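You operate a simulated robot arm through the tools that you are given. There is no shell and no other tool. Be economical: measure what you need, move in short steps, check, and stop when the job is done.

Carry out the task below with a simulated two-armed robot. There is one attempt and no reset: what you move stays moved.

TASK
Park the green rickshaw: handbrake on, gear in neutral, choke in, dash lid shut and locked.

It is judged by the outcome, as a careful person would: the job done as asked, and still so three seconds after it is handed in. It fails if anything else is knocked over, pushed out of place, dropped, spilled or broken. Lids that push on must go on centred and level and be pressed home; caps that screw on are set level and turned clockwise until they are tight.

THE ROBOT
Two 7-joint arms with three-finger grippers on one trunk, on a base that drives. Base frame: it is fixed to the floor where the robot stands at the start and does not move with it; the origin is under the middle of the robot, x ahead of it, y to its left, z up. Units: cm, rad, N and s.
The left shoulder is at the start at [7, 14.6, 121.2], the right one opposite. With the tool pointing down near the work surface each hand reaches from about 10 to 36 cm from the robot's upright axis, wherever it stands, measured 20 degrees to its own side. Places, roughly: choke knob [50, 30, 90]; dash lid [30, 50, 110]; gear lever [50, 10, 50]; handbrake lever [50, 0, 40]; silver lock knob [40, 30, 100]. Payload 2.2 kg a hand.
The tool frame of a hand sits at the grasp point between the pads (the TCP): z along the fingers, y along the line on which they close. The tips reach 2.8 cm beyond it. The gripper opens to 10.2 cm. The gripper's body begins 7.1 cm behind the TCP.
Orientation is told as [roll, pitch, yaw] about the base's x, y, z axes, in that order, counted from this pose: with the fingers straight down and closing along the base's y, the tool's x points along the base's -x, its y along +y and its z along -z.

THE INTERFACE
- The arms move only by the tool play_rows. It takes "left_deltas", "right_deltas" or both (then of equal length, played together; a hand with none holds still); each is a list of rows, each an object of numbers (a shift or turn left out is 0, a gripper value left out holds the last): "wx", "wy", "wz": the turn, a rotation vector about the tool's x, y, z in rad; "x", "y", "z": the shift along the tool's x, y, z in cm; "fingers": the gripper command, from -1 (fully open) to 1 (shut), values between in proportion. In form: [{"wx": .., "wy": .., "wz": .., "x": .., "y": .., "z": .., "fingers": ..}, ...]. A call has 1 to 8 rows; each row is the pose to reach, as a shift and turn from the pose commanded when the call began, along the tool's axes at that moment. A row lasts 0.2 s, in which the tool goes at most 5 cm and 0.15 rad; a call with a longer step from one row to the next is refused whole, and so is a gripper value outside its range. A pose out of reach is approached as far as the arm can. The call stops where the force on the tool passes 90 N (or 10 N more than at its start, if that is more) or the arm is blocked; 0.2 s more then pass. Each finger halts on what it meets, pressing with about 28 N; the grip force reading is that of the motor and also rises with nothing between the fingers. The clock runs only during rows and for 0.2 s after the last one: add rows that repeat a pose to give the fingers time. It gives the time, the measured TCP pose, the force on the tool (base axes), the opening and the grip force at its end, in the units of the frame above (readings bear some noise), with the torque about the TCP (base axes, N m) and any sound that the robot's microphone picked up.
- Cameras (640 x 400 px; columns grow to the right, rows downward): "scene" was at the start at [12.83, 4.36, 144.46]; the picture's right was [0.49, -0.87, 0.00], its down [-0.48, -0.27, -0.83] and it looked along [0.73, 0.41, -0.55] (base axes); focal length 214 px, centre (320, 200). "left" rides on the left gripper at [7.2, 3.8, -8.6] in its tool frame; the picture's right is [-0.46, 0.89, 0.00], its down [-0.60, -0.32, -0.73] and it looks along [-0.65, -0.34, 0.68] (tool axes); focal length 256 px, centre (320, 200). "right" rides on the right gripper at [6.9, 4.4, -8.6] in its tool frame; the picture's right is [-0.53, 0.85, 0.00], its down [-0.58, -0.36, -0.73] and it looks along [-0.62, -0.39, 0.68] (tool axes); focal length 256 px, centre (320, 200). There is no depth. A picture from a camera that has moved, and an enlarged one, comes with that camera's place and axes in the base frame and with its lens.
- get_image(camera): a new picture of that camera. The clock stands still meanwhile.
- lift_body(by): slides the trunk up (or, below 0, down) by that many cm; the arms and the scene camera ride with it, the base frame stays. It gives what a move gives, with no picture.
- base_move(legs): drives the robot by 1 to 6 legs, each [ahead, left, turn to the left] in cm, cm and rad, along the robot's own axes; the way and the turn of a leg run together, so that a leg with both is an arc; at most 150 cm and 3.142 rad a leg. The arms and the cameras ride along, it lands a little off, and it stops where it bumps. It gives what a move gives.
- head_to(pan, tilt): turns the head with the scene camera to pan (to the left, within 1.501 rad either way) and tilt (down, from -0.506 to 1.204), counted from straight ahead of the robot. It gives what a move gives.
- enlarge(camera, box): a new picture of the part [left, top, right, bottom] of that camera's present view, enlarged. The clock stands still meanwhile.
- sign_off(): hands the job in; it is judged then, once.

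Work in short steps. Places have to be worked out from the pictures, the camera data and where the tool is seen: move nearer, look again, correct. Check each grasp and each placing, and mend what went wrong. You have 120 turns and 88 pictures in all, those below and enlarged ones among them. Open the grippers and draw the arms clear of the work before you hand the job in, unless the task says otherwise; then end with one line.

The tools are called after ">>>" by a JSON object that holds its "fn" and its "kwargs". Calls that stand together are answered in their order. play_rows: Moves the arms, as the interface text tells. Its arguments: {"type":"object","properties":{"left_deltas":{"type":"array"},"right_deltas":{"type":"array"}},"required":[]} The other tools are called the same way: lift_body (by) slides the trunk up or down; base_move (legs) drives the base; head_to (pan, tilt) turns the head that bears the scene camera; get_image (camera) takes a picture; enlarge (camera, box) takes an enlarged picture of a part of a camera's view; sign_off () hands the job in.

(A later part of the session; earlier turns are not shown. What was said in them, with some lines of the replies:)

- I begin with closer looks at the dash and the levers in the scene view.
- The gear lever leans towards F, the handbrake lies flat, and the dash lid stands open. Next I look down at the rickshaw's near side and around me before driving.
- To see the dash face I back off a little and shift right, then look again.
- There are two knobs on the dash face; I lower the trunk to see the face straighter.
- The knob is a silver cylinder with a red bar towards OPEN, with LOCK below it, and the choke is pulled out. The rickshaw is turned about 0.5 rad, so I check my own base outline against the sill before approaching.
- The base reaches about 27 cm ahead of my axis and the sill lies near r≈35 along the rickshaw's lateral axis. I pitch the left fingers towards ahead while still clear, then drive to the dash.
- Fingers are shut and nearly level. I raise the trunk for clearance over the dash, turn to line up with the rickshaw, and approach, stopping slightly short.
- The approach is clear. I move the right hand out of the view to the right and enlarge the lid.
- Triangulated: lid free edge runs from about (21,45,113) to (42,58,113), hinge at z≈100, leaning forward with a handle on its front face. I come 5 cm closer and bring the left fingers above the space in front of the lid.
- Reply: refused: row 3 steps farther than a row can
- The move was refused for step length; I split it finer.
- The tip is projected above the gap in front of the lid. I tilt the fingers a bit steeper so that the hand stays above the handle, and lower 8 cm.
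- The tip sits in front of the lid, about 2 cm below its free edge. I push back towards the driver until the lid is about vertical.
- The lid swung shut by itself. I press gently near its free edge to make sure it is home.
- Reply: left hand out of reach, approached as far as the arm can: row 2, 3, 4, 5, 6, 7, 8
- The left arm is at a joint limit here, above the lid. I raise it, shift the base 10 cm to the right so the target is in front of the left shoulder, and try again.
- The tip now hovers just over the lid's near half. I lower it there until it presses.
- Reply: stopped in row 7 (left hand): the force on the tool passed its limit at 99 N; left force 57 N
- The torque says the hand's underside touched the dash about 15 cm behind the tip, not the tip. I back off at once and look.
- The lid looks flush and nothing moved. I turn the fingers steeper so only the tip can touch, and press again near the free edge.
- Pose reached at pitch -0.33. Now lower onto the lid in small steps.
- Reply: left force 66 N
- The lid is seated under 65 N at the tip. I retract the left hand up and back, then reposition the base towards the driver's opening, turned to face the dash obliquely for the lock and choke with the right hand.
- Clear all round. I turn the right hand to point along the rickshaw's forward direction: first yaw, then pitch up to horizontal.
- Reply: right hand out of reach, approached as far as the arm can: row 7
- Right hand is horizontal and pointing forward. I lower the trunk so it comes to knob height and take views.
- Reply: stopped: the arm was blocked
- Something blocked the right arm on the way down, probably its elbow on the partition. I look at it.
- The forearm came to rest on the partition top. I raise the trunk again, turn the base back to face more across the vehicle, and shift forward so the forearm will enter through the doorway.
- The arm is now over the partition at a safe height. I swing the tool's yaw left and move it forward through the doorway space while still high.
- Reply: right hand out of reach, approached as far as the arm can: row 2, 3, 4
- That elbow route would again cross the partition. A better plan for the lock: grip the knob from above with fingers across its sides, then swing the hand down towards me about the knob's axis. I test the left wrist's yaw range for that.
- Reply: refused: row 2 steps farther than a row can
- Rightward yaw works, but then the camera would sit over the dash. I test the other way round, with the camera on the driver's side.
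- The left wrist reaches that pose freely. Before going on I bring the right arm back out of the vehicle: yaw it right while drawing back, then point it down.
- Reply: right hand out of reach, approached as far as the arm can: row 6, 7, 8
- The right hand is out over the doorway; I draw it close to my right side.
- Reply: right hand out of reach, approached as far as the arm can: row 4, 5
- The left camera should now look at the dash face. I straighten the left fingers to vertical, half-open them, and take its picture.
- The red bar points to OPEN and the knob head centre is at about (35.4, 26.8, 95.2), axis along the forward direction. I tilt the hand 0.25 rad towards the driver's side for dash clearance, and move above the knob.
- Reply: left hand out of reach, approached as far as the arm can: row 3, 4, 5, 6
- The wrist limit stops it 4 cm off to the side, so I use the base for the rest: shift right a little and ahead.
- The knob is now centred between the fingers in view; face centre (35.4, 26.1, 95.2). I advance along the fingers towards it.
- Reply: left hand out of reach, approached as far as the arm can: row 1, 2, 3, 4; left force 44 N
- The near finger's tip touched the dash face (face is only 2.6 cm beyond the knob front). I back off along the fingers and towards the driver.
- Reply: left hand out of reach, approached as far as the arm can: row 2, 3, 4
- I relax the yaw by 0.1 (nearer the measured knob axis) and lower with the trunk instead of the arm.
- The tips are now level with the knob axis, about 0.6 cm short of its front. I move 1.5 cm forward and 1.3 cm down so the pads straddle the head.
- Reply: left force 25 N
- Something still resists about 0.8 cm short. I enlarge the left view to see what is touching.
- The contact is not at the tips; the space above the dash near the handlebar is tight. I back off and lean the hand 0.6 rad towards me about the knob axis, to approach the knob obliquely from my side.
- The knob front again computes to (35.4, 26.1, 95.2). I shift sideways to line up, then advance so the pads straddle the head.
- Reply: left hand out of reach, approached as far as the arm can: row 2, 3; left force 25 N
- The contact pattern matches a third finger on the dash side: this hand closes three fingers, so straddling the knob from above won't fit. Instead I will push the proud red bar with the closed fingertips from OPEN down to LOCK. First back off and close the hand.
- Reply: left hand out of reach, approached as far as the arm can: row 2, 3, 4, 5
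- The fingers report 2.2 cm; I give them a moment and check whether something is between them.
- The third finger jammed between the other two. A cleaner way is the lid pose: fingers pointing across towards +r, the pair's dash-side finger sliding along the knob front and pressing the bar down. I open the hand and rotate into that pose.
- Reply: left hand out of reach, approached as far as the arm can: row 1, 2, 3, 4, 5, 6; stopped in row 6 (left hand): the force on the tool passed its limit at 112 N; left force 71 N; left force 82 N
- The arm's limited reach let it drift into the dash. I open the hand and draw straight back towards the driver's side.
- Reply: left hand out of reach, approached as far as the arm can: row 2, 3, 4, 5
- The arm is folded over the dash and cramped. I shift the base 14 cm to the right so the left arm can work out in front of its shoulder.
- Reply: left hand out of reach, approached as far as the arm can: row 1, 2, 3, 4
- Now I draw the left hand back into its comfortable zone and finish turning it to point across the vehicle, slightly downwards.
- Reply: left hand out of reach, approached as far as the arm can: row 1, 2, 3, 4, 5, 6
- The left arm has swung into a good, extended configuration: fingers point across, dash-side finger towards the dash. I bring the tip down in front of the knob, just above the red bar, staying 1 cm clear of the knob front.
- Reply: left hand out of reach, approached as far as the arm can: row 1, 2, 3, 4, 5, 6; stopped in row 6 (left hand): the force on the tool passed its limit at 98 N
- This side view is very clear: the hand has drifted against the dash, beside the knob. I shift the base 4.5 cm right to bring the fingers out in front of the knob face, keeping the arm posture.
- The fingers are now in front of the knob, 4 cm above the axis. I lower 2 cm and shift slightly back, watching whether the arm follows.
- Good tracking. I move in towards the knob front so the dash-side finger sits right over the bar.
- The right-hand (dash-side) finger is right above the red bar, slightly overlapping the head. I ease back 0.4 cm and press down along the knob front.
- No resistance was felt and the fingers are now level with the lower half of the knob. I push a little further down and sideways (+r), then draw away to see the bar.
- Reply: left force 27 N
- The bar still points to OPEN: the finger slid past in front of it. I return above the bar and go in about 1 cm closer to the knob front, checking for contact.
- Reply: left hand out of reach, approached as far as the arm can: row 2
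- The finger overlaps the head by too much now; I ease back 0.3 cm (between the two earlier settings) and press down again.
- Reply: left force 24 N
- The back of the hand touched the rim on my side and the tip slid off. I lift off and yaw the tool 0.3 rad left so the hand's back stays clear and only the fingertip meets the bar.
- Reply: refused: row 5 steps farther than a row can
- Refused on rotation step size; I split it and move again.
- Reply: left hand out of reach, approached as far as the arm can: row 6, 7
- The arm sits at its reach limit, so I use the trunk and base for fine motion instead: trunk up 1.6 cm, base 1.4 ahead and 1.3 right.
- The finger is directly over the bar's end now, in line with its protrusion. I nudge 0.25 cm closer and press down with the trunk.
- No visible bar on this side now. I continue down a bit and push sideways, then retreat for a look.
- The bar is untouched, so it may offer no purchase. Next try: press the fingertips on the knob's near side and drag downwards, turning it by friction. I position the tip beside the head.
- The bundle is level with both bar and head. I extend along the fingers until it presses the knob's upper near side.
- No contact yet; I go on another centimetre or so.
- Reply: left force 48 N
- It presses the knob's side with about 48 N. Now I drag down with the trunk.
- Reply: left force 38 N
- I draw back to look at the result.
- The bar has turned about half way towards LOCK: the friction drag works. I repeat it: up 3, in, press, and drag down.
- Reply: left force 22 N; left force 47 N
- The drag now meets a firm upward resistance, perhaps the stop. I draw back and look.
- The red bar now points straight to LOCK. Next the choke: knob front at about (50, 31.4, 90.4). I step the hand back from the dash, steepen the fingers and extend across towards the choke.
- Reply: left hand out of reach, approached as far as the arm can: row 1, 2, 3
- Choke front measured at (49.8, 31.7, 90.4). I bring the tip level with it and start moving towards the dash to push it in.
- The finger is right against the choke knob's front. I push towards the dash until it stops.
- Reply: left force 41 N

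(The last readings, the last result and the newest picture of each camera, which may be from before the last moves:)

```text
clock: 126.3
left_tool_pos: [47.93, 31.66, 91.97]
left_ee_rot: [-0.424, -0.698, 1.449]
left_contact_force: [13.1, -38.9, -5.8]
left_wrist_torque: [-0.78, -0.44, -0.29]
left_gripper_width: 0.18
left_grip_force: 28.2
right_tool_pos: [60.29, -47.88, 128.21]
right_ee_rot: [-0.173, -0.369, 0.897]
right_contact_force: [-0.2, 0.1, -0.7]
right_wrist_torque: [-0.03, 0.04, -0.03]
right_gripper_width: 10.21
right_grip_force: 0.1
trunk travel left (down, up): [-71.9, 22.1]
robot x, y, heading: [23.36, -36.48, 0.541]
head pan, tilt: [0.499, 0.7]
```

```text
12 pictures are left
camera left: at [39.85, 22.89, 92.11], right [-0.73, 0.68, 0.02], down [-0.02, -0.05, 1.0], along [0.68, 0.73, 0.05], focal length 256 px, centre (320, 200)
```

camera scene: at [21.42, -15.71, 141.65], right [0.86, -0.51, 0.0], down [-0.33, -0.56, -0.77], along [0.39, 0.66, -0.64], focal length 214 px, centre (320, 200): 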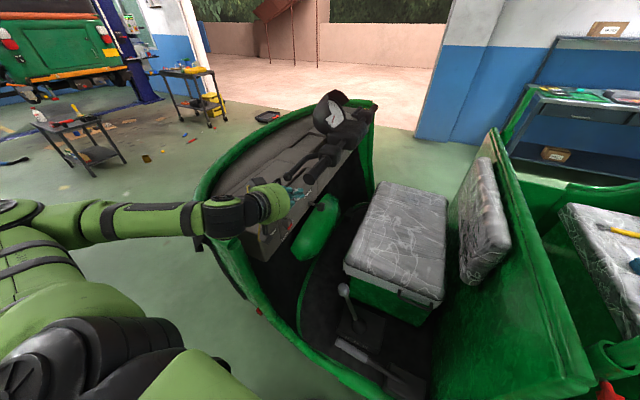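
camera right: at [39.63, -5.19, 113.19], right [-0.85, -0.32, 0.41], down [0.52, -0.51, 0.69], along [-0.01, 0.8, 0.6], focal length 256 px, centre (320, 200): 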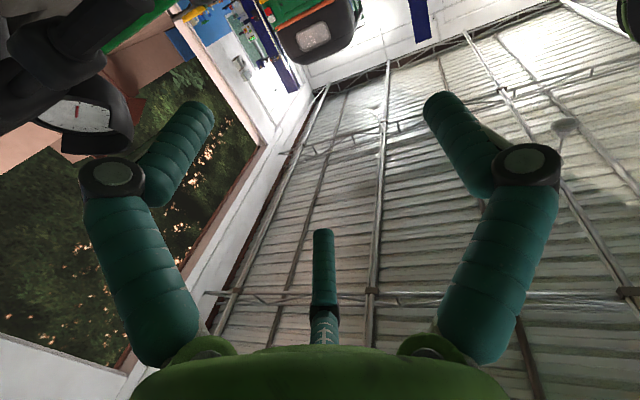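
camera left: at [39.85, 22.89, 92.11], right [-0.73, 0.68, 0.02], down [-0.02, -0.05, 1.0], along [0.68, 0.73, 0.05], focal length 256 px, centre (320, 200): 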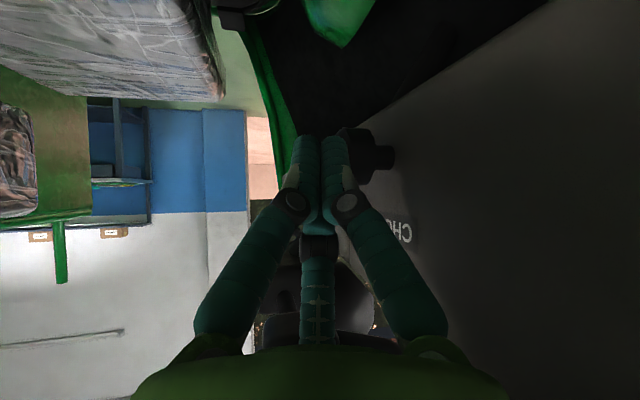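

The choke knob is fully in (stem gone, firm stop). I back off from it and move the base so the left hand comes to the space ahead of the gear lever.

>>> {"fn": "play_rows", "kwargs": {"left_deltas": [{"x": 1.2, "y": -1.5, "z": -0.5}, {"x": 2.4, "y": -3, "z": -1}]}}

>>> {"fn": "base_move", "kwargs": {"legs": [[-9, 0, 0], [0, -6.5, 0]]}}

>>> {"fn": "lift_body", "kwargs": {"by": -17}}

>>> {"fn": "head_to", "kwargs": {"pan": 0.6, "tilt": 0.75}}

>>> {"fn": "get_image", "kwargs": {"camera": "scene"}}

```text
clock: 126.9
left_tool_pos: [49.04, 29.87, 92.3]
left_ee_rot: [-0.415, -0.717, 1.467]
left_contact_force: [-0.2, -0.6, 0.3]
left_wrist_torque: [0.0, 0.05, 0.0]
left_gripper_width: 0.24
left_grip_force: 28.1
right_tool_pos: [59.93, -47.18, 128.34]
right_ee_rot: [-0.179, -0.365, 0.904]
right_contact_force: [-0.2, 0.5, 0.4]
right_wrist_torque: [0.04, 0.01, 0.03]
right_gripper_width: 10.19
right_grip_force: 0.1
trunk travel left (down, up): [-71.9, 22.1]
robot x, y, heading: [23.72, -36.06, 0.543]
head pan, tilt: [0.499, 0.7]
```

```text
clock: 128.6
left_tool_pos: [44.65, 19.71, 91.86]
left_ee_rot: [-0.42, -0.708, 1.463]
left_contact_force: [-0.6, -0.8, -0.3]
left_wrist_torque: [-0.01, -0.03, -0.01]
left_gripper_width: 0.22
left_grip_force: 28.1
right_tool_pos: [55.41, -56.81, 128.51]
right_ee_rot: [-0.183, -0.364, 0.905]
right_contact_force: [-0.5, 0.1, -0.2]
right_wrist_torque: [-0.04, -0.05, -0.02]
right_gripper_width: 10.2
right_grip_force: 0.0
trunk travel left (down, up): [-71.9, 22.1]
robot x, y, heading: [19.33, -45.78, 0.543]
head pan, tilt: [0.499, 0.7]
```

```text
clock: 130.5
left_tool_pos: [44.85, 19.46, 75.01]
left_ee_rot: [-0.418, -0.709, 1.461]
left_contact_force: [0.1, -0.3, -0.1]
left_wrist_torque: [0.01, -0.02, -0.01]
left_gripper_width: 0.21
left_grip_force: 28.0
right_tool_pos: [55.63, -57.16, 111.4]
right_ee_rot: [-0.179, -0.364, 0.902]
right_contact_force: [-0.1, -0.1, -0.7]
right_wrist_torque: [0.0, -0.02, 0.0]
right_gripper_width: 10.21
right_grip_force: 0.0
trunk travel left (down, up): [-54.9, 39.1]
robot x, y, heading: [19.08, -46.12, 0.542]
head pan, tilt: [0.499, 0.7]
```

```text
clock: 131.2
left_tool_pos: [44.84, 19.54, 75.12]
left_ee_rot: [-0.417, -0.708, 1.461]
left_contact_force: [0.1, 1.1, 0.0]
left_wrist_torque: [-0.01, 0.0, 0.0]
left_gripper_width: 0.2
left_grip_force: 28.5
right_tool_pos: [55.63, -56.98, 111.35]
right_ee_rot: [-0.179, -0.363, 0.904]
right_contact_force: [0.0, -0.3, 0.7]
right_wrist_torque: [0.01, 0.03, -0.03]
right_gripper_width: 10.22
right_grip_force: 0.0
trunk travel left (down, up): [-54.9, 39.1]
robot x, y, heading: [19.21, -46.19, 0.541]
head pan, tilt: [0.6, 0.75]
```

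```text
11 pictures are left
camera scene: at [26.91, -35.92, 122.93], right [0.91, -0.42, 0.0], down [-0.28, -0.62, -0.73], along [0.31, 0.66, -0.68], focal length 214 px, centre (320, 200)
```

scene: 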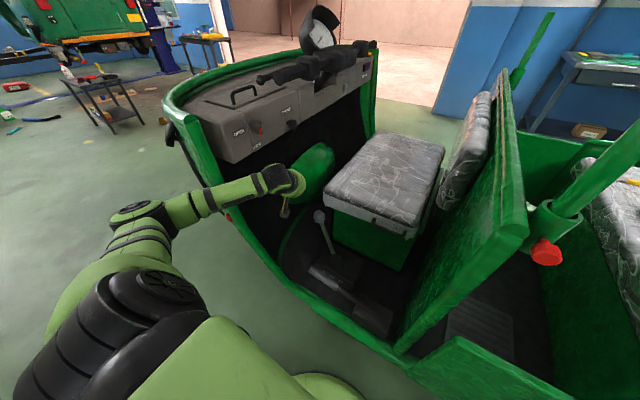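

Clear view: lid shut, choke in. I enlarge the levers to measure them.

>>> {"fn": "enlarge", "kwargs": {"camera": "scene", "box": [250, 160, 430, 330]}}

```text
2.35 times, centred on (340, 245) of scene
camera zoom: at [26.91, -35.92, 122.93], right [0.91, -0.42, 0.0], down [-0.28, -0.62, -0.73], along [0.31, 0.66, -0.68], focal length 505 px, centre (273, 94)
```

zoom: 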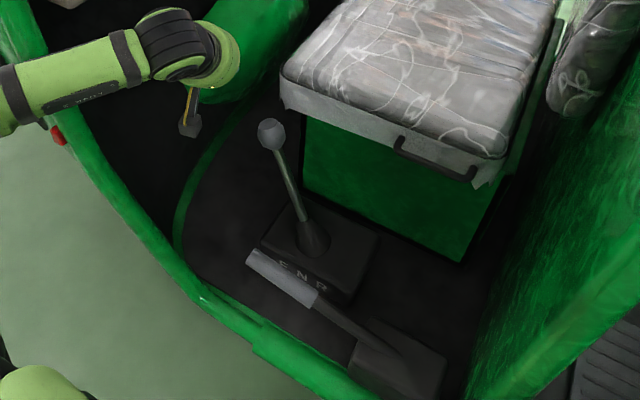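

Measured: gear knob (50.5, 15.4, 62), lever base (55.7, 7.5, 38), so it leans about 9.4 cm forward of upright; N lies at the upright middle. I bring the hand down on the forward side of the lever.

>>> {"fn": "base_move", "kwargs": {"legs": [[3.2, 0, 0]]}}

>>> {"fn": "lift_body", "kwargs": {"by": -14}}

>>> {"fn": "enlarge", "kwargs": {"camera": "scene", "box": [220, 110, 400, 280]}}

```text
clock: 132.0
left_tool_pos: [47.45, 21.11, 75.09]
left_ee_rot: [-0.416, -0.71, 1.458]
left_contact_force: [0.3, -0.3, -0.5]
left_wrist_torque: [-0.02, 0.01, 0.01]
left_gripper_width: 0.21
left_grip_force: 27.4
right_tool_pos: [58.32, -55.65, 111.37]
right_ee_rot: [-0.181, -0.367, 0.903]
right_contact_force: [0.1, 0.1, -0.8]
right_wrist_torque: [0.06, 0.03, 0.01]
right_gripper_width: 10.18
right_grip_force: 0.0
trunk travel left (down, up): [-54.9, 39.1]
robot x, y, heading: [21.89, -44.47, 0.54]
head pan, tilt: [0.6, 0.75]
```

```text
clock: 133.7
left_tool_pos: [47.58, 21.15, 61.11]
left_ee_rot: [-0.418, -0.71, 1.461]
left_contact_force: [0.3, 0.3, -0.5]
left_wrist_torque: [0.0, -0.03, -0.02]
left_gripper_width: 0.21
left_grip_force: 28.3
right_tool_pos: [58.22, -55.56, 97.35]
right_ee_rot: [-0.181, -0.365, 0.906]
right_contact_force: [0.3, -0.4, -0.6]
right_wrist_torque: [-0.01, 0.0, 0.02]
right_gripper_width: 10.21
right_grip_force: 0.0
trunk travel left (down, up): [-40.9, 53.1]
robot x, y, heading: [21.76, -44.31, 0.54]
head pan, tilt: [0.6, 0.75]
```

```text
2.35 times, centred on (310, 195) of scene
camera zoom: at [29.59, -34.31, 108.93], right [0.91, -0.42, 0.0], down [-0.28, -0.62, -0.73], along [0.3, 0.66, -0.68], focal length 505 px, centre (344, 212)
```

zoom: 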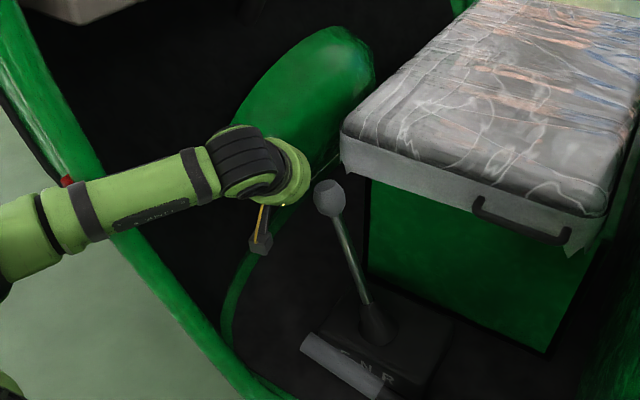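

The hand is placed forward of the lever at knob height. I push the lever rearwards by driving right, first 12 cm.

>>> {"fn": "base_move", "kwargs": {"legs": [[0, -8, 0], [0, -4, 0]]}}

>>> {"fn": "enlarge", "kwargs": {"camera": "scene", "box": [220, 110, 400, 280]}}

```text
clock: 135.2
left_tool_pos: [53.7, 10.9, 61.13]
left_ee_rot: [-0.415, -0.711, 1.462]
left_contact_force: [0.7, -0.1, 0.2]
left_wrist_torque: [-0.02, -0.03, 0.03]
left_gripper_width: 0.21
left_grip_force: 28.0
right_tool_pos: [64.43, -65.96, 97.41]
right_ee_rot: [-0.181, -0.369, 0.904]
right_contact_force: [0.5, -0.4, -1.0]
right_wrist_torque: [0.02, 0.02, 0.03]
right_gripper_width: 10.21
right_grip_force: 0.2
trunk travel left (down, up): [-40.9, 53.1]
robot x, y, heading: [27.56, -54.71, 0.542]
head pan, tilt: [0.6, 0.75]
```

```text
2.35 times, centred on (310, 195) of scene
camera zoom: at [35.8, -44.59, 108.93], right [0.91, -0.42, 0.0], down [-0.29, -0.62, -0.73], along [0.3, 0.67, -0.68], focal length 505 px, centre (344, 212)
```

zoom: 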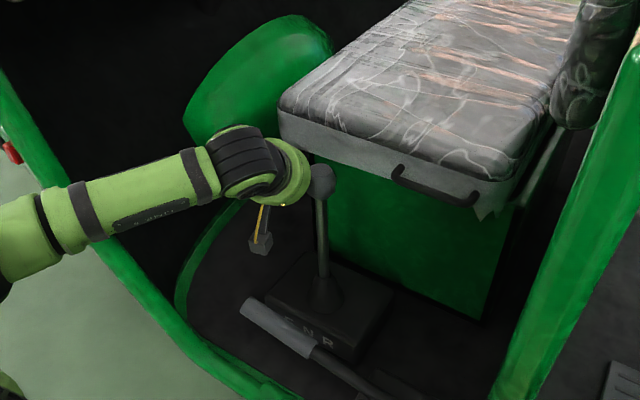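

The lever stands exactly upright, aligned with N. I move the hand off forward and back, open it part way, and line it up for the handbrake grip (centre about (45, 4.5, 39.5)).

>>> {"fn": "base_move", "kwargs": {"legs": [[0, 5, 0], [-14.7, 0, 0], [0, -6.2, 0]]}}

>>> {"fn": "play_rows", "kwargs": {"left_deltas": [{"fingers": -0.25}, {"fingers": -0.25}, {"fingers": -0.25}]}}

>>> {"fn": "lift_body", "kwargs": {"by": -16}}

>>> {"fn": "get_image", "kwargs": {"camera": "left"}}

```text
clock: 137.7
left_tool_pos: [41.77, 2.39, 61.14]
left_ee_rot: [-0.415, -0.712, 1.461]
left_contact_force: [0.4, -0.6, 0.5]
left_wrist_torque: [-0.03, 0.01, -0.02]
left_gripper_width: 0.21
left_grip_force: 27.5
right_tool_pos: [52.53, -74.31, 97.41]
right_ee_rot: [-0.181, -0.368, 0.904]
right_contact_force: [0.3, -0.6, 0.3]
right_wrist_torque: [0.0, 0.02, -0.02]
right_gripper_width: 10.2
right_grip_force: 0.1
trunk travel left (down, up): [-40.9, 53.1]
robot x, y, heading: [15.69, -63.09, 0.544]
head pan, tilt: [0.6, 0.75]
```

```text
clock: 138.5
left_tool_pos: [41.69, 2.42, 61.11]
left_ee_rot: [-0.419, -0.709, 1.462]
left_contact_force: [-0.3, 0.5, -0.5]
left_wrist_torque: [0.01, 0.02, 0.0]
left_gripper_width: 6.36
left_grip_force: 0.1
right_tool_pos: [52.45, -74.23, 97.43]
right_ee_rot: [-0.183, -0.364, 0.904]
right_contact_force: [0.7, 0.1, -0.1]
right_wrist_torque: [-0.01, -0.01, -0.01]
right_gripper_width: 10.21
right_grip_force: 0.0
trunk travel left (down, up): [-40.9, 53.1]
robot x, y, heading: [16.16, -63.42, 0.539]
head pan, tilt: [0.6, 0.75]
```

```text
clock: 140.3
left_tool_pos: [41.6, 2.29, 44.95]
left_ee_rot: [-0.416, -0.709, 1.461]
left_contact_force: [1.5, -4.6, 1.5]
left_wrist_torque: [0.13, 0.15, 0.24]
left_gripper_width: 7.27
left_grip_force: 3.9
right_tool_pos: [52.39, -74.36, 81.35]
right_ee_rot: [-0.178, -0.366, 0.905]
right_contact_force: [-0.5, 0.1, 0.3]
right_wrist_torque: [0.03, -0.01, 0.01]
right_gripper_width: 10.2
right_grip_force: 0.0
trunk travel left (down, up): [-24.9, 69.1]
robot x, y, heading: [15.64, -62.99, 0.548]
head pan, tilt: [0.6, 0.75]
```

```text
7 pictures are left
camera left: at [33.65, -6.55, 45.03], right [-0.74, 0.67, 0.03], down [-0.01, -0.06, 1.0], along [0.67, 0.74, 0.05], focal length 256 px, centre (320, 200)
```

left: 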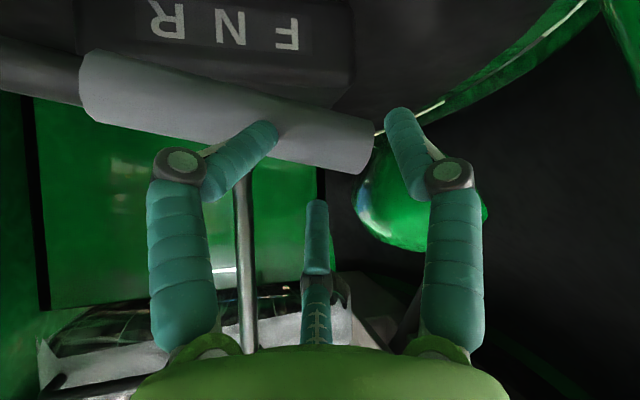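

The grip slopes up towards its free end: at f≈-20 its centre is about r 41, z 41.4. I back off a little, yaw the hand square to the grip, open wider, and shift the base so both lower fingers will be under it.

>>> {"fn": "play_rows", "kwargs": {"left_deltas": [{"z": -1.5, "fingers": -0.6}, {"z": -2.5, "wx": 0.065, "wy": 0.03, "wz": 0.07}, {"z": -2.5, "wx": 0.13, "wy": 0.06, "wz": 0.14}, {"z": -2.5, "wx": 0.196, "wy": 0.092, "wz": 0.208}, {"z": -2.5, "wx": 0.196, "wy": 0.092, "wz": 0.208}]}}

>>> {"fn": "base_move", "kwargs": {"legs": [[0, -1.8, 0]]}}

>>> {"fn": "get_image", "kwargs": {"camera": "left"}}

```text
clock: 141.5
left_tool_pos: [40.48, 1.07, 46.83]
left_ee_rot: [-0.418, -0.71, 1.16]
left_contact_force: [-0.2, -0.7, -0.8]
left_wrist_torque: [0.0, -0.03, 0.02]
left_gripper_width: 8.16
left_grip_force: 0.0
right_tool_pos: [52.57, -74.3, 81.48]
right_ee_rot: [-0.181, -0.365, 0.905]
right_contact_force: [-0.3, -0.4, 0.0]
right_wrist_torque: [-0.01, 0.0, 0.05]
right_gripper_width: 10.19
right_grip_force: 0.1
trunk travel left (down, up): [-24.9, 69.1]
robot x, y, heading: [16.18, -63.2, 0.541]
head pan, tilt: [0.6, 0.75]
```

```text
clock: 142.3
left_tool_pos: [41.37, -0.38, 46.89]
left_ee_rot: [-0.417, -0.708, 1.161]
left_contact_force: [0.2, 0.5, 0.2]
left_wrist_torque: [0.0, 0.0, 0.0]
left_gripper_width: 8.15
left_grip_force: 0.1
right_tool_pos: [53.44, -75.88, 81.34]
right_ee_rot: [-0.18, -0.367, 0.905]
right_contact_force: [0.3, 0.6, -0.4]
right_wrist_torque: [0.01, 0.05, 0.0]
right_gripper_width: 10.21
right_grip_force: 0.1
trunk travel left (down, up): [-24.9, 69.1]
robot x, y, heading: [16.48, -64.73, 0.538]
head pan, tilt: [0.6, 0.75]
```

```text
6 pictures are left
camera left: at [31.22, -6.57, 46.78], right [-0.51, 0.86, 0.03], down [-0.03, -0.05, 1.0], along [0.86, 0.51, 0.05], focal length 256 px, centre (320, 200)
```

left: 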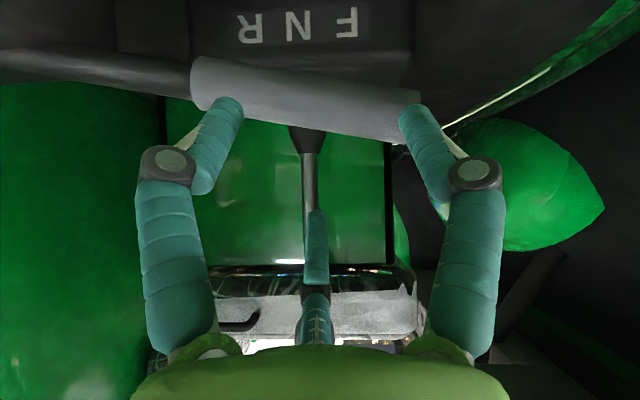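

The view is ideal: gear lever stands over N, and the fingers straddle the handbrake grip. I advance along the fingers so the lower pair goes under the grip and the third stays above.

>>> {"fn": "play_rows", "kwargs": {"left_deltas": [{"x": 0.57, "y": 0.3, "z": 2}, {"x": 0.57, "y": 0.3, "z": 4}, {"x": 0.57, "y": 0.3, "z": 6}, {"x": 0.57, "y": 0.3, "z": 7.5}, {"x": 0.57, "y": 0.3, "z": 9}, {"x": 0.57, "y": 0.3, "z": 10.3}, {"x": 0.57, "y": 0.3, "z": 10.3}]}}

```text
clock: 143.9
left_tool_pos: [47.35, 3.17, 39.19]
left_ee_rot: [-0.419, -0.709, 1.161]
left_contact_force: [-2.2, -2.5, -2.1]
left_wrist_torque: [0.11, 0.01, -0.13]
left_gripper_width: 8.5
left_grip_force: 0.7
right_tool_pos: [53.34, -75.78, 81.45]
right_ee_rot: [-0.181, -0.365, 0.905]
right_contact_force: [0.3, 1.2, -0.4]
right_wrist_torque: [0.03, -0.02, 0.0]
right_gripper_width: 10.2
right_grip_force: 0.0
trunk travel left (down, up): [-24.9, 69.1]
robot x, y, heading: [17.06, -65.35, 0.543]
head pan, tilt: [0.6, 0.75]
```

Reached with only light contact. I close the fingers around the grip.

>>> {"fn": "play_rows", "kwargs": {"left_deltas": [{"fingers": 0.4}, {"fingers": 0.4}, {"fingers": 0.4}]}}

>>> {"fn": "get_image", "kwargs": {"camera": "left"}}

```text
clock: 144.7
left_tool_pos: [47.14, 3.17, 39.05]
left_ee_rot: [-0.412, -0.703, 1.156]
left_contact_force: [-15.4, -14.0, -9.2]
left_wrist_torque: [0.74, -0.35, -0.4]
left_gripper_width: 4.22
left_grip_force: 4.7
right_tool_pos: [53.42, -75.74, 81.32]
right_ee_rot: [-0.182, -0.366, 0.904]
right_contact_force: [-0.4, 0.5, 0.4]
right_wrist_torque: [-0.01, -0.03, -0.01]
right_gripper_width: 10.22
right_grip_force: 0.1
trunk travel left (down, up): [-24.9, 69.1]
robot x, y, heading: [16.64, -64.82, 0.544]
head pan, tilt: [0.6, 0.75]
```

```text
5 pictures are left
camera left: at [36.92, -2.9, 38.98], right [-0.51, 0.86, 0.03], down [-0.03, -0.05, 1.0], along [0.86, 0.51, 0.05], focal length 256 px, centre (320, 200)
```

left: 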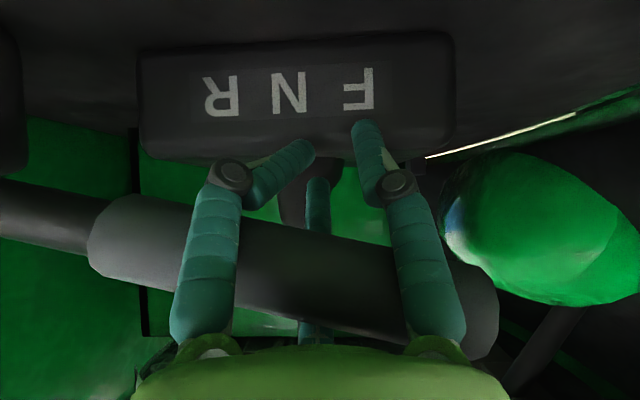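

The grip is caged between the lower pair and the third finger, close to the palm. I lift with the trunk in steps.

>>> {"fn": "lift_body", "kwargs": {"by": 5}}

>>> {"fn": "lift_body", "kwargs": {"by": 4}}

```text
clock: 145.6
left_tool_pos: [47.25, 2.83, 43.77]
left_ee_rot: [-0.41, -0.701, 1.151]
left_contact_force: [-3.6, -25.4, -13.2]
left_wrist_torque: [2.44, 0.51, -0.05]
left_gripper_width: 4.68
left_grip_force: 8.3
right_tool_pos: [53.43, -75.86, 86.38]
right_ee_rot: [-0.179, -0.364, 0.903]
right_contact_force: [-0.7, -0.4, 0.0]
right_wrist_torque: [0.03, -0.01, -0.04]
right_gripper_width: 10.2
right_grip_force: 0.1
trunk travel left (down, up): [-29.9, 64.1]
robot x, y, heading: [17.12, -64.95, 0.54]
head pan, tilt: [0.6, 0.75]
```

```text
clock: 146.4
left_tool_pos: [47.36, 2.28, 46.37]
left_ee_rot: [-0.387, -0.684, 1.123]
left_contact_force: [12.8, -30.0, -41.8]
left_wrist_torque: [4.77, 1.98, -0.14]
left_gripper_width: 5.42
left_grip_force: 11.2
right_tool_pos: [53.84, -75.67, 90.38]
right_ee_rot: [-0.178, -0.361, 0.902]
right_contact_force: [0.0, -0.4, 0.2]
right_wrist_torque: [-0.02, 0.03, 0.0]
right_gripper_width: 10.21
right_grip_force: 0.1
trunk travel left (down, up): [-33.9, 60.1]
robot x, y, heading: [17.0, -64.62, 0.547]
head pan, tilt: [0.6, 0.75]
```

The lever follows but pulls rearwards along its arc, so I let the base follow 2.5 cm and lift a bit further.

>>> {"fn": "base_move", "kwargs": {"legs": [[0, -2.5, 0]]}}

>>> {"fn": "lift_body", "kwargs": {"by": 3}}

>>> {"fn": "get_image", "kwargs": {"camera": "scene"}}

```text
clock: 147.2
left_tool_pos: [47.7, 1.69, 47.82]
left_ee_rot: [-0.372, -0.714, 1.132]
left_contact_force: [-25.7, 13.3, -11.5]
left_wrist_torque: [3.32, 3.58, -3.46]
left_gripper_width: 5.9
left_grip_force: 10.2
right_tool_pos: [54.69, -77.69, 90.37]
right_ee_rot: [-0.182, -0.366, 0.907]
right_contact_force: [-0.4, -0.6, -0.1]
right_wrist_torque: [0.06, 0.03, 0.01]
right_gripper_width: 10.22
right_grip_force: 0.0
trunk travel left (down, up): [-33.9, 60.1]
robot x, y, heading: [18.04, -66.73, 0.54]
head pan, tilt: [0.6, 0.75]
```

```text
clock: 148.0
left_tool_pos: [47.91, 1.03, 48.56]
left_ee_rot: [-0.316, -0.689, 1.064]
left_contact_force: [36.8, -2.1, -58.6]
left_wrist_torque: [7.84, 5.84, -0.48]
left_gripper_width: 5.75
left_grip_force: 9.4
right_tool_pos: [55.51, -77.27, 93.1]
right_ee_rot: [-0.177, -0.354, 0.904]
right_contact_force: [0.3, -0.7, 0.7]
right_wrist_torque: [0.01, 0.01, -0.03]
right_gripper_width: 10.19
right_grip_force: 0.0
trunk travel left (down, up): [-36.9, 57.1]
robot x, y, heading: [17.98, -66.63, 0.541]
head pan, tilt: [0.6, 0.75]
```

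```text
4 pictures are left
camera scene: at [26.82, -55.95, 104.73], right [0.91, -0.42, 0.0], down [-0.29, -0.63, -0.72], along [0.3, 0.66, -0.69], focal length 214 px, centre (320, 200)
```

scene: 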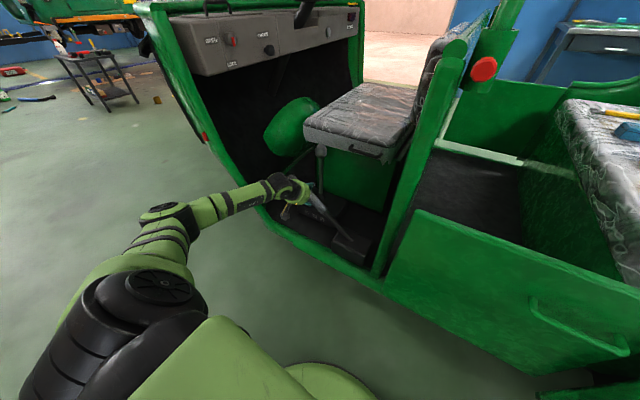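

It has risen about 24° and now resists strongly, but the hand is being twisted by the grip. I turn the hand with the lever to relieve that, then lift again to see if it is really at its stop.

>>> {"fn": "play_rows", "kwargs": {"left_deltas": [{"wx": -0.08, "wy": -0.04, "wz": 0.09}, {"wx": -0.16, "wy": -0.08, "wz": 0.18}, {"wx": -0.24, "wy": -0.12, "wz": 0.28}, {"wx": -0.24, "wy": -0.12, "wz": 0.28}]}}

>>> {"fn": "lift_body", "kwargs": {"by": 2}}

```text
clock: 149.0
left_tool_pos: [47.71, 1.72, 51.08]
left_ee_rot: [0.144, -0.873, 0.753]
left_contact_force: [2.3, 0.7, 1.5]
left_wrist_torque: [-0.1, 0.12, 0.06]
left_gripper_width: 3.59
left_grip_force: 1.1
right_tool_pos: [54.65, -77.78, 93.44]
right_ee_rot: [-0.181, -0.366, 0.905]
right_contact_force: [0.3, -0.5, 0.2]
right_wrist_torque: [0.02, 0.02, 0.0]
right_gripper_width: 10.2
right_grip_force: 0.1
trunk travel left (down, up): [-36.9, 57.1]
robot x, y, heading: [18.08, -66.5, 0.546]
head pan, tilt: [0.6, 0.75]
```

```text
clock: 149.7
left_tool_pos: [47.49, 1.66, 52.65]
left_ee_rot: [0.147, -0.861, 0.75]
left_contact_force: [-9.4, -3.7, -6.9]
left_wrist_torque: [0.44, 0.2, -0.35]
left_gripper_width: 3.67
left_grip_force: 4.1
right_tool_pos: [54.53, -77.81, 95.42]
right_ee_rot: [-0.18, -0.365, 0.906]
right_contact_force: [-0.3, 0.3, -0.2]
right_wrist_torque: [0.0, -0.01, 0.0]
right_gripper_width: 10.22
right_grip_force: 0.1
trunk travel left (down, up): [-38.9, 55.1]
robot x, y, heading: [17.61, -67.17, 0.543]
head pan, tilt: [0.6, 0.75]
```

The resistance vanished, so it was only twist; the lever still moves. I continue: lift, follow rearwards, and turn the hand along.

>>> {"fn": "lift_body", "kwargs": {"by": 3}}

>>> {"fn": "base_move", "kwargs": {"legs": [[0, -1.5, 0]]}}

>>> {"fn": "play_rows", "kwargs": {"left_deltas": [{"wx": -0.07, "wy": -0.035, "wz": 0.08}, {"wx": -0.12, "wy": -0.06, "wz": 0.14}, {"wx": -0.12, "wy": -0.06, "wz": 0.14}]}}

```text
clock: 150.4
left_tool_pos: [47.68, 1.84, 56.17]
left_ee_rot: [0.14, -0.874, 0.755]
left_contact_force: [-1.2, 2.7, 2.3]
left_wrist_torque: [-0.18, -0.01, -0.04]
left_gripper_width: 3.15
left_grip_force: 0.7
right_tool_pos: [54.8, -77.85, 98.6]
right_ee_rot: [-0.181, -0.366, 0.906]
right_contact_force: [0.3, -1.3, -1.0]
right_wrist_torque: [0.01, 0.05, 0.0]
right_gripper_width: 10.19
right_grip_force: 0.0
trunk travel left (down, up): [-41.9, 52.1]
robot x, y, heading: [18.03, -66.89, 0.541]
head pan, tilt: [0.6, 0.75]
```

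```text
clock: 151.2
left_tool_pos: [48.3, 0.71, 56.11]
left_ee_rot: [0.148, -0.873, 0.751]
left_contact_force: [-6.9, 16.6, 17.9]
left_wrist_torque: [-0.78, 0.31, -0.57]
left_gripper_width: 4.24
left_grip_force: 4.5
right_tool_pos: [55.44, -79.19, 98.43]
right_ee_rot: [-0.182, -0.366, 0.906]
right_contact_force: [0.3, -0.7, 0.6]
right_wrist_torque: [-0.01, -0.04, -0.01]
right_gripper_width: 10.19
right_grip_force: 0.0
trunk travel left (down, up): [-41.9, 52.1]
robot x, y, heading: [19.11, -68.18, 0.545]
head pan, tilt: [0.6, 0.75]
```

```text
clock: 152.0
left_tool_pos: [48.79, 0.18, 56.45]
left_ee_rot: [0.274, -0.89, 0.647]
left_contact_force: [-27.6, 2.5, 14.7]
left_wrist_torque: [-0.03, 0.34, -1.32]
left_gripper_width: 4.05
left_grip_force: 2.6
left hand out of reach, approached as far as the arm can: row 1, 2, 3
right_tool_pos: [55.17, -79.26, 98.57]
right_ee_rot: [-0.183, -0.368, 0.908]
right_contact_force: [0.2, 0.0, 0.4]
right_wrist_torque: [0.02, 0.0, -0.03]
right_gripper_width: 10.18
right_grip_force: 0.0
trunk travel left (down, up): [-41.9, 52.1]
robot x, y, heading: [18.9, -68.46, 0.546]
head pan, tilt: [0.6, 0.75]
```

Readings suggest the hand may have slipped towards the grip's end; one look from the scene camera.

>>> {"fn": "enlarge", "kwargs": {"camera": "scene", "box": [230, 110, 410, 280]}}

```text
2.35 times, centred on (320, 195) of scene
camera zoom: at [26.29, -58.14, 109.99], right [0.91, -0.41, 0.0], down [-0.28, -0.62, -0.73], along [0.31, 0.67, -0.68], focal length 505 px, centre (320, 212)
```

zoom: 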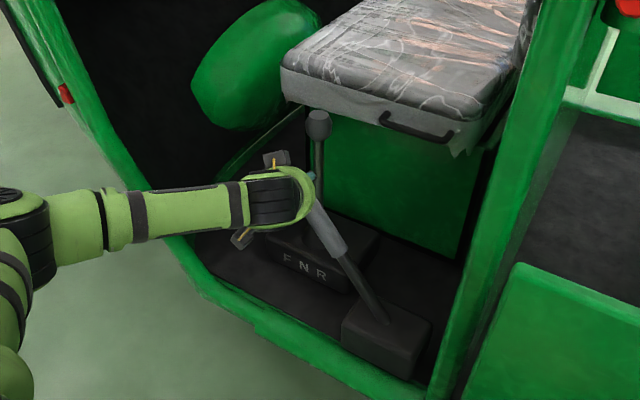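

The lever is now up at roughly 45°. I slide the hand down along the grip a little, then push further up and back along the arc to find the stop.

>>> {"fn": "lift_body", "kwargs": {"by": -2}}

>>> {"fn": "base_move", "kwargs": {"legs": [[0, -2.5, 0]]}}

>>> {"fn": "lift_body", "kwargs": {"by": 2.5}}

```text
clock: 152.7
left_tool_pos: [49.23, -0.06, 53.96]
left_ee_rot: [0.263, -0.884, 0.647]
left_contact_force: [-7.7, 4.0, 2.5]
left_wrist_torque: [0.42, 0.23, -0.41]
left_gripper_width: 4.04
left_grip_force: 3.7
right_tool_pos: [55.42, -79.17, 96.52]
right_ee_rot: [-0.181, -0.367, 0.905]
right_contact_force: [-1.1, 0.0, -0.8]
right_wrist_torque: [-0.03, 0.01, -0.01]
right_gripper_width: 10.19
right_grip_force: 0.1
trunk travel left (down, up): [-39.9, 54.1]
robot x, y, heading: [18.97, -67.81, 0.544]
head pan, tilt: [0.6, 0.75]
```

```text
clock: 153.5
left_tool_pos: [50.58, -2.62, 53.7]
left_ee_rot: [0.261, -0.878, 0.644]
left_contact_force: [-7.4, -0.1, 0.7]
left_wrist_torque: [0.48, 0.43, -0.27]
left_gripper_width: 4.45
left_grip_force: 3.9
right_tool_pos: [56.81, -81.46, 96.35]
right_ee_rot: [-0.18, -0.365, 0.906]
right_contact_force: [-0.5, 0.9, -0.8]
right_wrist_torque: [0.02, 0.01, 0.04]
right_gripper_width: 10.23
right_grip_force: 0.0
trunk travel left (down, up): [-39.9, 54.1]
robot x, y, heading: [20.17, -70.03, 0.545]
head pan, tilt: [0.6, 0.75]
```

```text
clock: 154.2
left_tool_pos: [50.49, -2.45, 55.88]
left_ee_rot: [0.263, -0.871, 0.645]
left_contact_force: [-7.2, -6.2, -12.6]
left_wrist_torque: [1.15, 0.79, -0.37]
left_gripper_width: 4.67
left_grip_force: 6.8
right_tool_pos: [56.86, -81.26, 98.92]
right_ee_rot: [-0.183, -0.364, 0.906]
right_contact_force: [-0.4, 0.0, -0.4]
right_wrist_torque: [0.0, 0.01, 0.0]
right_gripper_width: 10.22
right_grip_force: 0.0
trunk travel left (down, up): [-42.4, 51.6]
robot x, y, heading: [20.19, -70.0, 0.544]
head pan, tilt: [0.6, 0.75]
```

Resistance is starting to build; I lift a bit more.

>>> {"fn": "lift_body", "kwargs": {"by": 2}}

>>> {"fn": "base_move", "kwargs": {"legs": [[0, -1.5, 0]]}}

>>> {"fn": "lift_body", "kwargs": {"by": 1.5}}

```text
clock: 154.8
left_tool_pos: [49.97, -1.98, 57.03]
left_ee_rot: [0.269, -0.855, 0.651]
left_contact_force: [-6.2, 17.1, -34.5]
left_wrist_torque: [1.58, 0.31, -0.32]
left_gripper_width: 4.73
left_grip_force: 9.8
right_tool_pos: [56.75, -80.7, 100.9]
right_ee_rot: [-0.184, -0.359, 0.907]
right_contact_force: [0.1, -0.3, 0.5]
right_wrist_torque: [0.01, 0.02, 0.01]
right_gripper_width: 10.21
right_grip_force: 0.0
trunk travel left (down, up): [-44.4, 49.6]
robot x, y, heading: [20.41, -70.57, 0.547]
head pan, tilt: [0.6, 0.75]
```

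```text
clock: 155.6
left_tool_pos: [49.83, -2.15, 56.91]
left_ee_rot: [0.288, -0.855, 0.659]
left_contact_force: [-21.2, 43.7, -36.1]
left_wrist_torque: [1.82, 0.24, -0.79]
left_gripper_width: 4.54
left_grip_force: 6.7
right_tool_pos: [57.6, -81.62, 100.95]
right_ee_rot: [-0.187, -0.359, 0.909]
right_contact_force: [-0.5, 0.6, 0.5]
right_wrist_torque: [0.02, -0.04, 0.02]
right_gripper_width: 10.22
right_grip_force: 0.0
trunk travel left (down, up): [-44.4, 49.6]
robot x, y, heading: [21.11, -71.2, 0.544]
head pan, tilt: [0.6, 0.75]
```

```text
clock: 156.2
left_tool_pos: [49.11, -2.04, 58.12]
left_ee_rot: [0.309, -0.841, 0.653]
left_contact_force: [-12.9, 14.0, -30.1]
left_wrist_torque: [1.18, 0.51, -0.78]
left_gripper_width: 4.98
left_grip_force: 12.5
right_tool_pos: [57.61, -81.95, 102.49]
right_ee_rot: [-0.186, -0.36, 0.91]
right_contact_force: [0.6, 0.0, 0.2]
right_wrist_torque: [0.01, 0.02, -0.01]
right_gripper_width: 10.2
right_grip_force: 0.0
trunk travel left (down, up): [-45.9, 48.1]
robot x, y, heading: [20.52, -71.56, 0.543]
head pan, tilt: [0.6, 0.75]
```

It now resists in both up and rearward directions with some 50 N and the hand no longer advances: the lever is at its stop. I relax the pull, open the fingers and withdraw along the finger direction.

>>> {"fn": "lift_body", "kwargs": {"by": -1.5}}

>>> {"fn": "play_rows", "kwargs": {"left_deltas": [{"fingers": -0.5}, {"fingers": -0.5}, {"fingers": -0.5}, {"z": -2}, {"z": -4.5}, {"z": -7}, {"z": -10}, {"z": -13}]}}

>>> {"fn": "enlarge", "kwargs": {"camera": "scene", "box": [230, 90, 430, 280]}}

```text
clock: 156.9
left_tool_pos: [49.29, -1.98, 57.95]
left_ee_rot: [0.309, -0.867, 0.659]
left_contact_force: [-27.2, 9.3, 6.1]
left_wrist_torque: [-0.52, 0.6, -1.14]
left_gripper_width: 5.04
left_grip_force: 12.7
right_tool_pos: [57.15, -82.43, 101.17]
right_ee_rot: [-0.185, -0.366, 0.908]
right_contact_force: [0.3, 0.1, 0.5]
right_wrist_torque: [0.0, -0.02, 0.03]
right_gripper_width: 10.21
right_grip_force: 0.1
trunk travel left (down, up): [-44.4, 49.6]
robot x, y, heading: [20.98, -71.73, 0.543]
head pan, tilt: [0.6, 0.75]
```

```text
clock: 158.7
left_tool_pos: [44.77, -11.37, 65.89]
left_ee_rot: [0.299, -0.861, 0.65]
left_contact_force: [0.4, 0.1, 1.2]
left_wrist_torque: [0.02, 0.02, 0.01]
left_gripper_width: 7.65
left_grip_force: 0.0
right_tool_pos: [57.52, -82.45, 100.91]
right_ee_rot: [-0.181, -0.366, 0.907]
right_contact_force: [0.2, 0.3, 0.3]
right_wrist_torque: [0.02, -0.04, -0.01]
right_gripper_width: 10.2
right_grip_force: 0.1
trunk travel left (down, up): [-44.4, 49.6]
robot x, y, heading: [21.02, -71.45, 0.544]
head pan, tilt: [0.6, 0.75]
```

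```text
2.11 times, centred on (330, 185) of scene
camera zoom: at [28.74, -61.43, 112.43], right [0.91, -0.41, 0.0], down [-0.28, -0.62, -0.73], along [0.3, 0.67, -0.68], focal length 452 px, centre (299, 232)
```

zoom: 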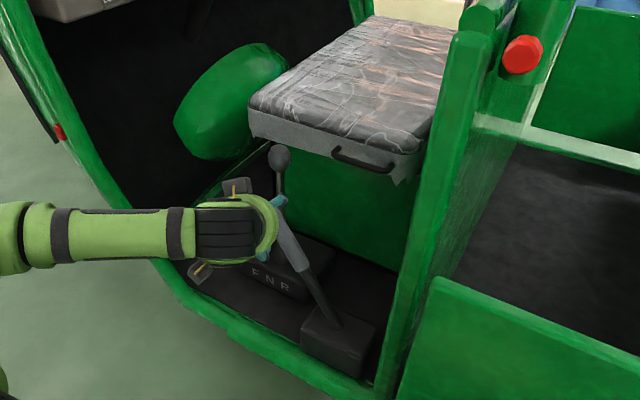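

The lever stays up by itself. I drive back clear of the vehicle and take a last look.

>>> {"fn": "base_move", "kwargs": {"legs": [[-25, 0, 0]]}}

>>> {"fn": "head_to", "kwargs": {"pan": 0.4, "tilt": 0.6}}

>>> {"fn": "get_image", "kwargs": {"camera": "scene"}}

```text
clock: 160.5
left_tool_pos: [23.18, -24.4, 65.79]
left_ee_rot: [0.299, -0.862, 0.65]
left_contact_force: [0.8, -0.7, 0.7]
left_wrist_torque: [0.0, -0.01, 0.0]
left_gripper_width: 7.67
left_grip_force: 0.0
right_tool_pos: [36.05, -95.6, 100.92]
right_ee_rot: [-0.182, -0.367, 0.907]
right_contact_force: [-0.6, -0.5, -0.3]
right_wrist_torque: [0.01, 0.0, 0.02]
right_gripper_width: 10.19
right_grip_force: 0.1
trunk travel left (down, up): [-44.4, 49.6]
robot x, y, heading: [-0.61, -83.99, 0.539]
head pan, tilt: [0.6, 0.75]
```

```text
clock: 161.2
left_tool_pos: [23.27, -24.37, 65.78]
left_ee_rot: [0.299, -0.859, 0.651]
left_contact_force: [-0.8, 1.3, -0.3]
left_wrist_torque: [0.01, 0.01, 0.0]
left_gripper_width: 7.63
left_grip_force: 0.1
right_tool_pos: [36.06, -95.52, 100.91]
right_ee_rot: [-0.181, -0.365, 0.907]
right_contact_force: [0.0, -0.6, 0.1]
right_wrist_torque: [0.02, -0.02, -0.02]
right_gripper_width: 10.2
right_grip_force: 0.0
trunk travel left (down, up): [-44.4, 49.6]
robot x, y, heading: [-0.54, -84.35, 0.548]
head pan, tilt: [0.4, 0.6]
```

```text
1 pictures are left
camera scene: at [9.1, -74.68, 113.71], right [0.81, -0.59, 0.0], down [-0.33, -0.46, -0.82], along [0.48, 0.67, -0.57], focal length 214 px, centre (320, 200)
```

scene: 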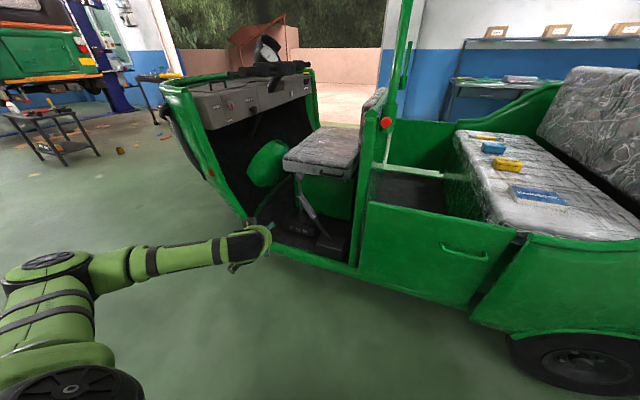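

One last enlarged check of the dash and both levers.

>>> {"fn": "enlarge", "kwargs": {"camera": "scene", "box": [190, 70, 360, 260]}}

```text
2.11 times, centred on (275, 165) of scene
camera zoom: at [9.1, -74.68, 113.71], right [0.81, -0.59, 0.0], down [-0.33, -0.46, -0.82], along [0.48, 0.67, -0.57], focal length 452 px, centre (415, 274)
```

zoom: 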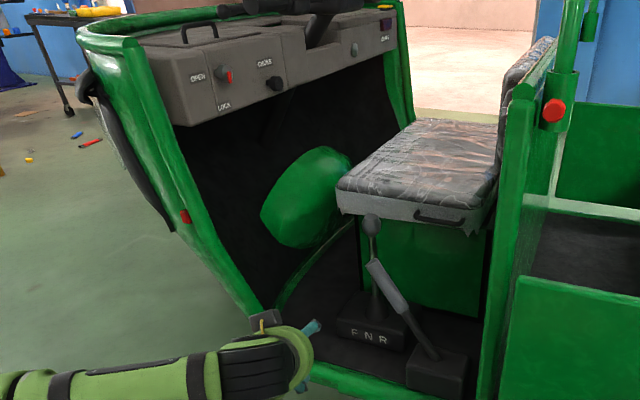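

All five parts look right: lid down, lock bar at LOCK, choke in, gear lever upright at N, handbrake lever up. The hands are clear and open.

>>> {"fn": "sign_off", "kwargs": {}}

```text
The job is handed in.
```

The green rickshaw is parked: handbrake lever pulled up to its stop and holding, gear lever upright at N, choke pushed fully in, and dash lid shut and pressed down with the lock knob turned to LOCK. I did not test the lock by pulling on the lid, and the hand knocked the dash a few times (up to about 110 N) with no visible damage or shift.
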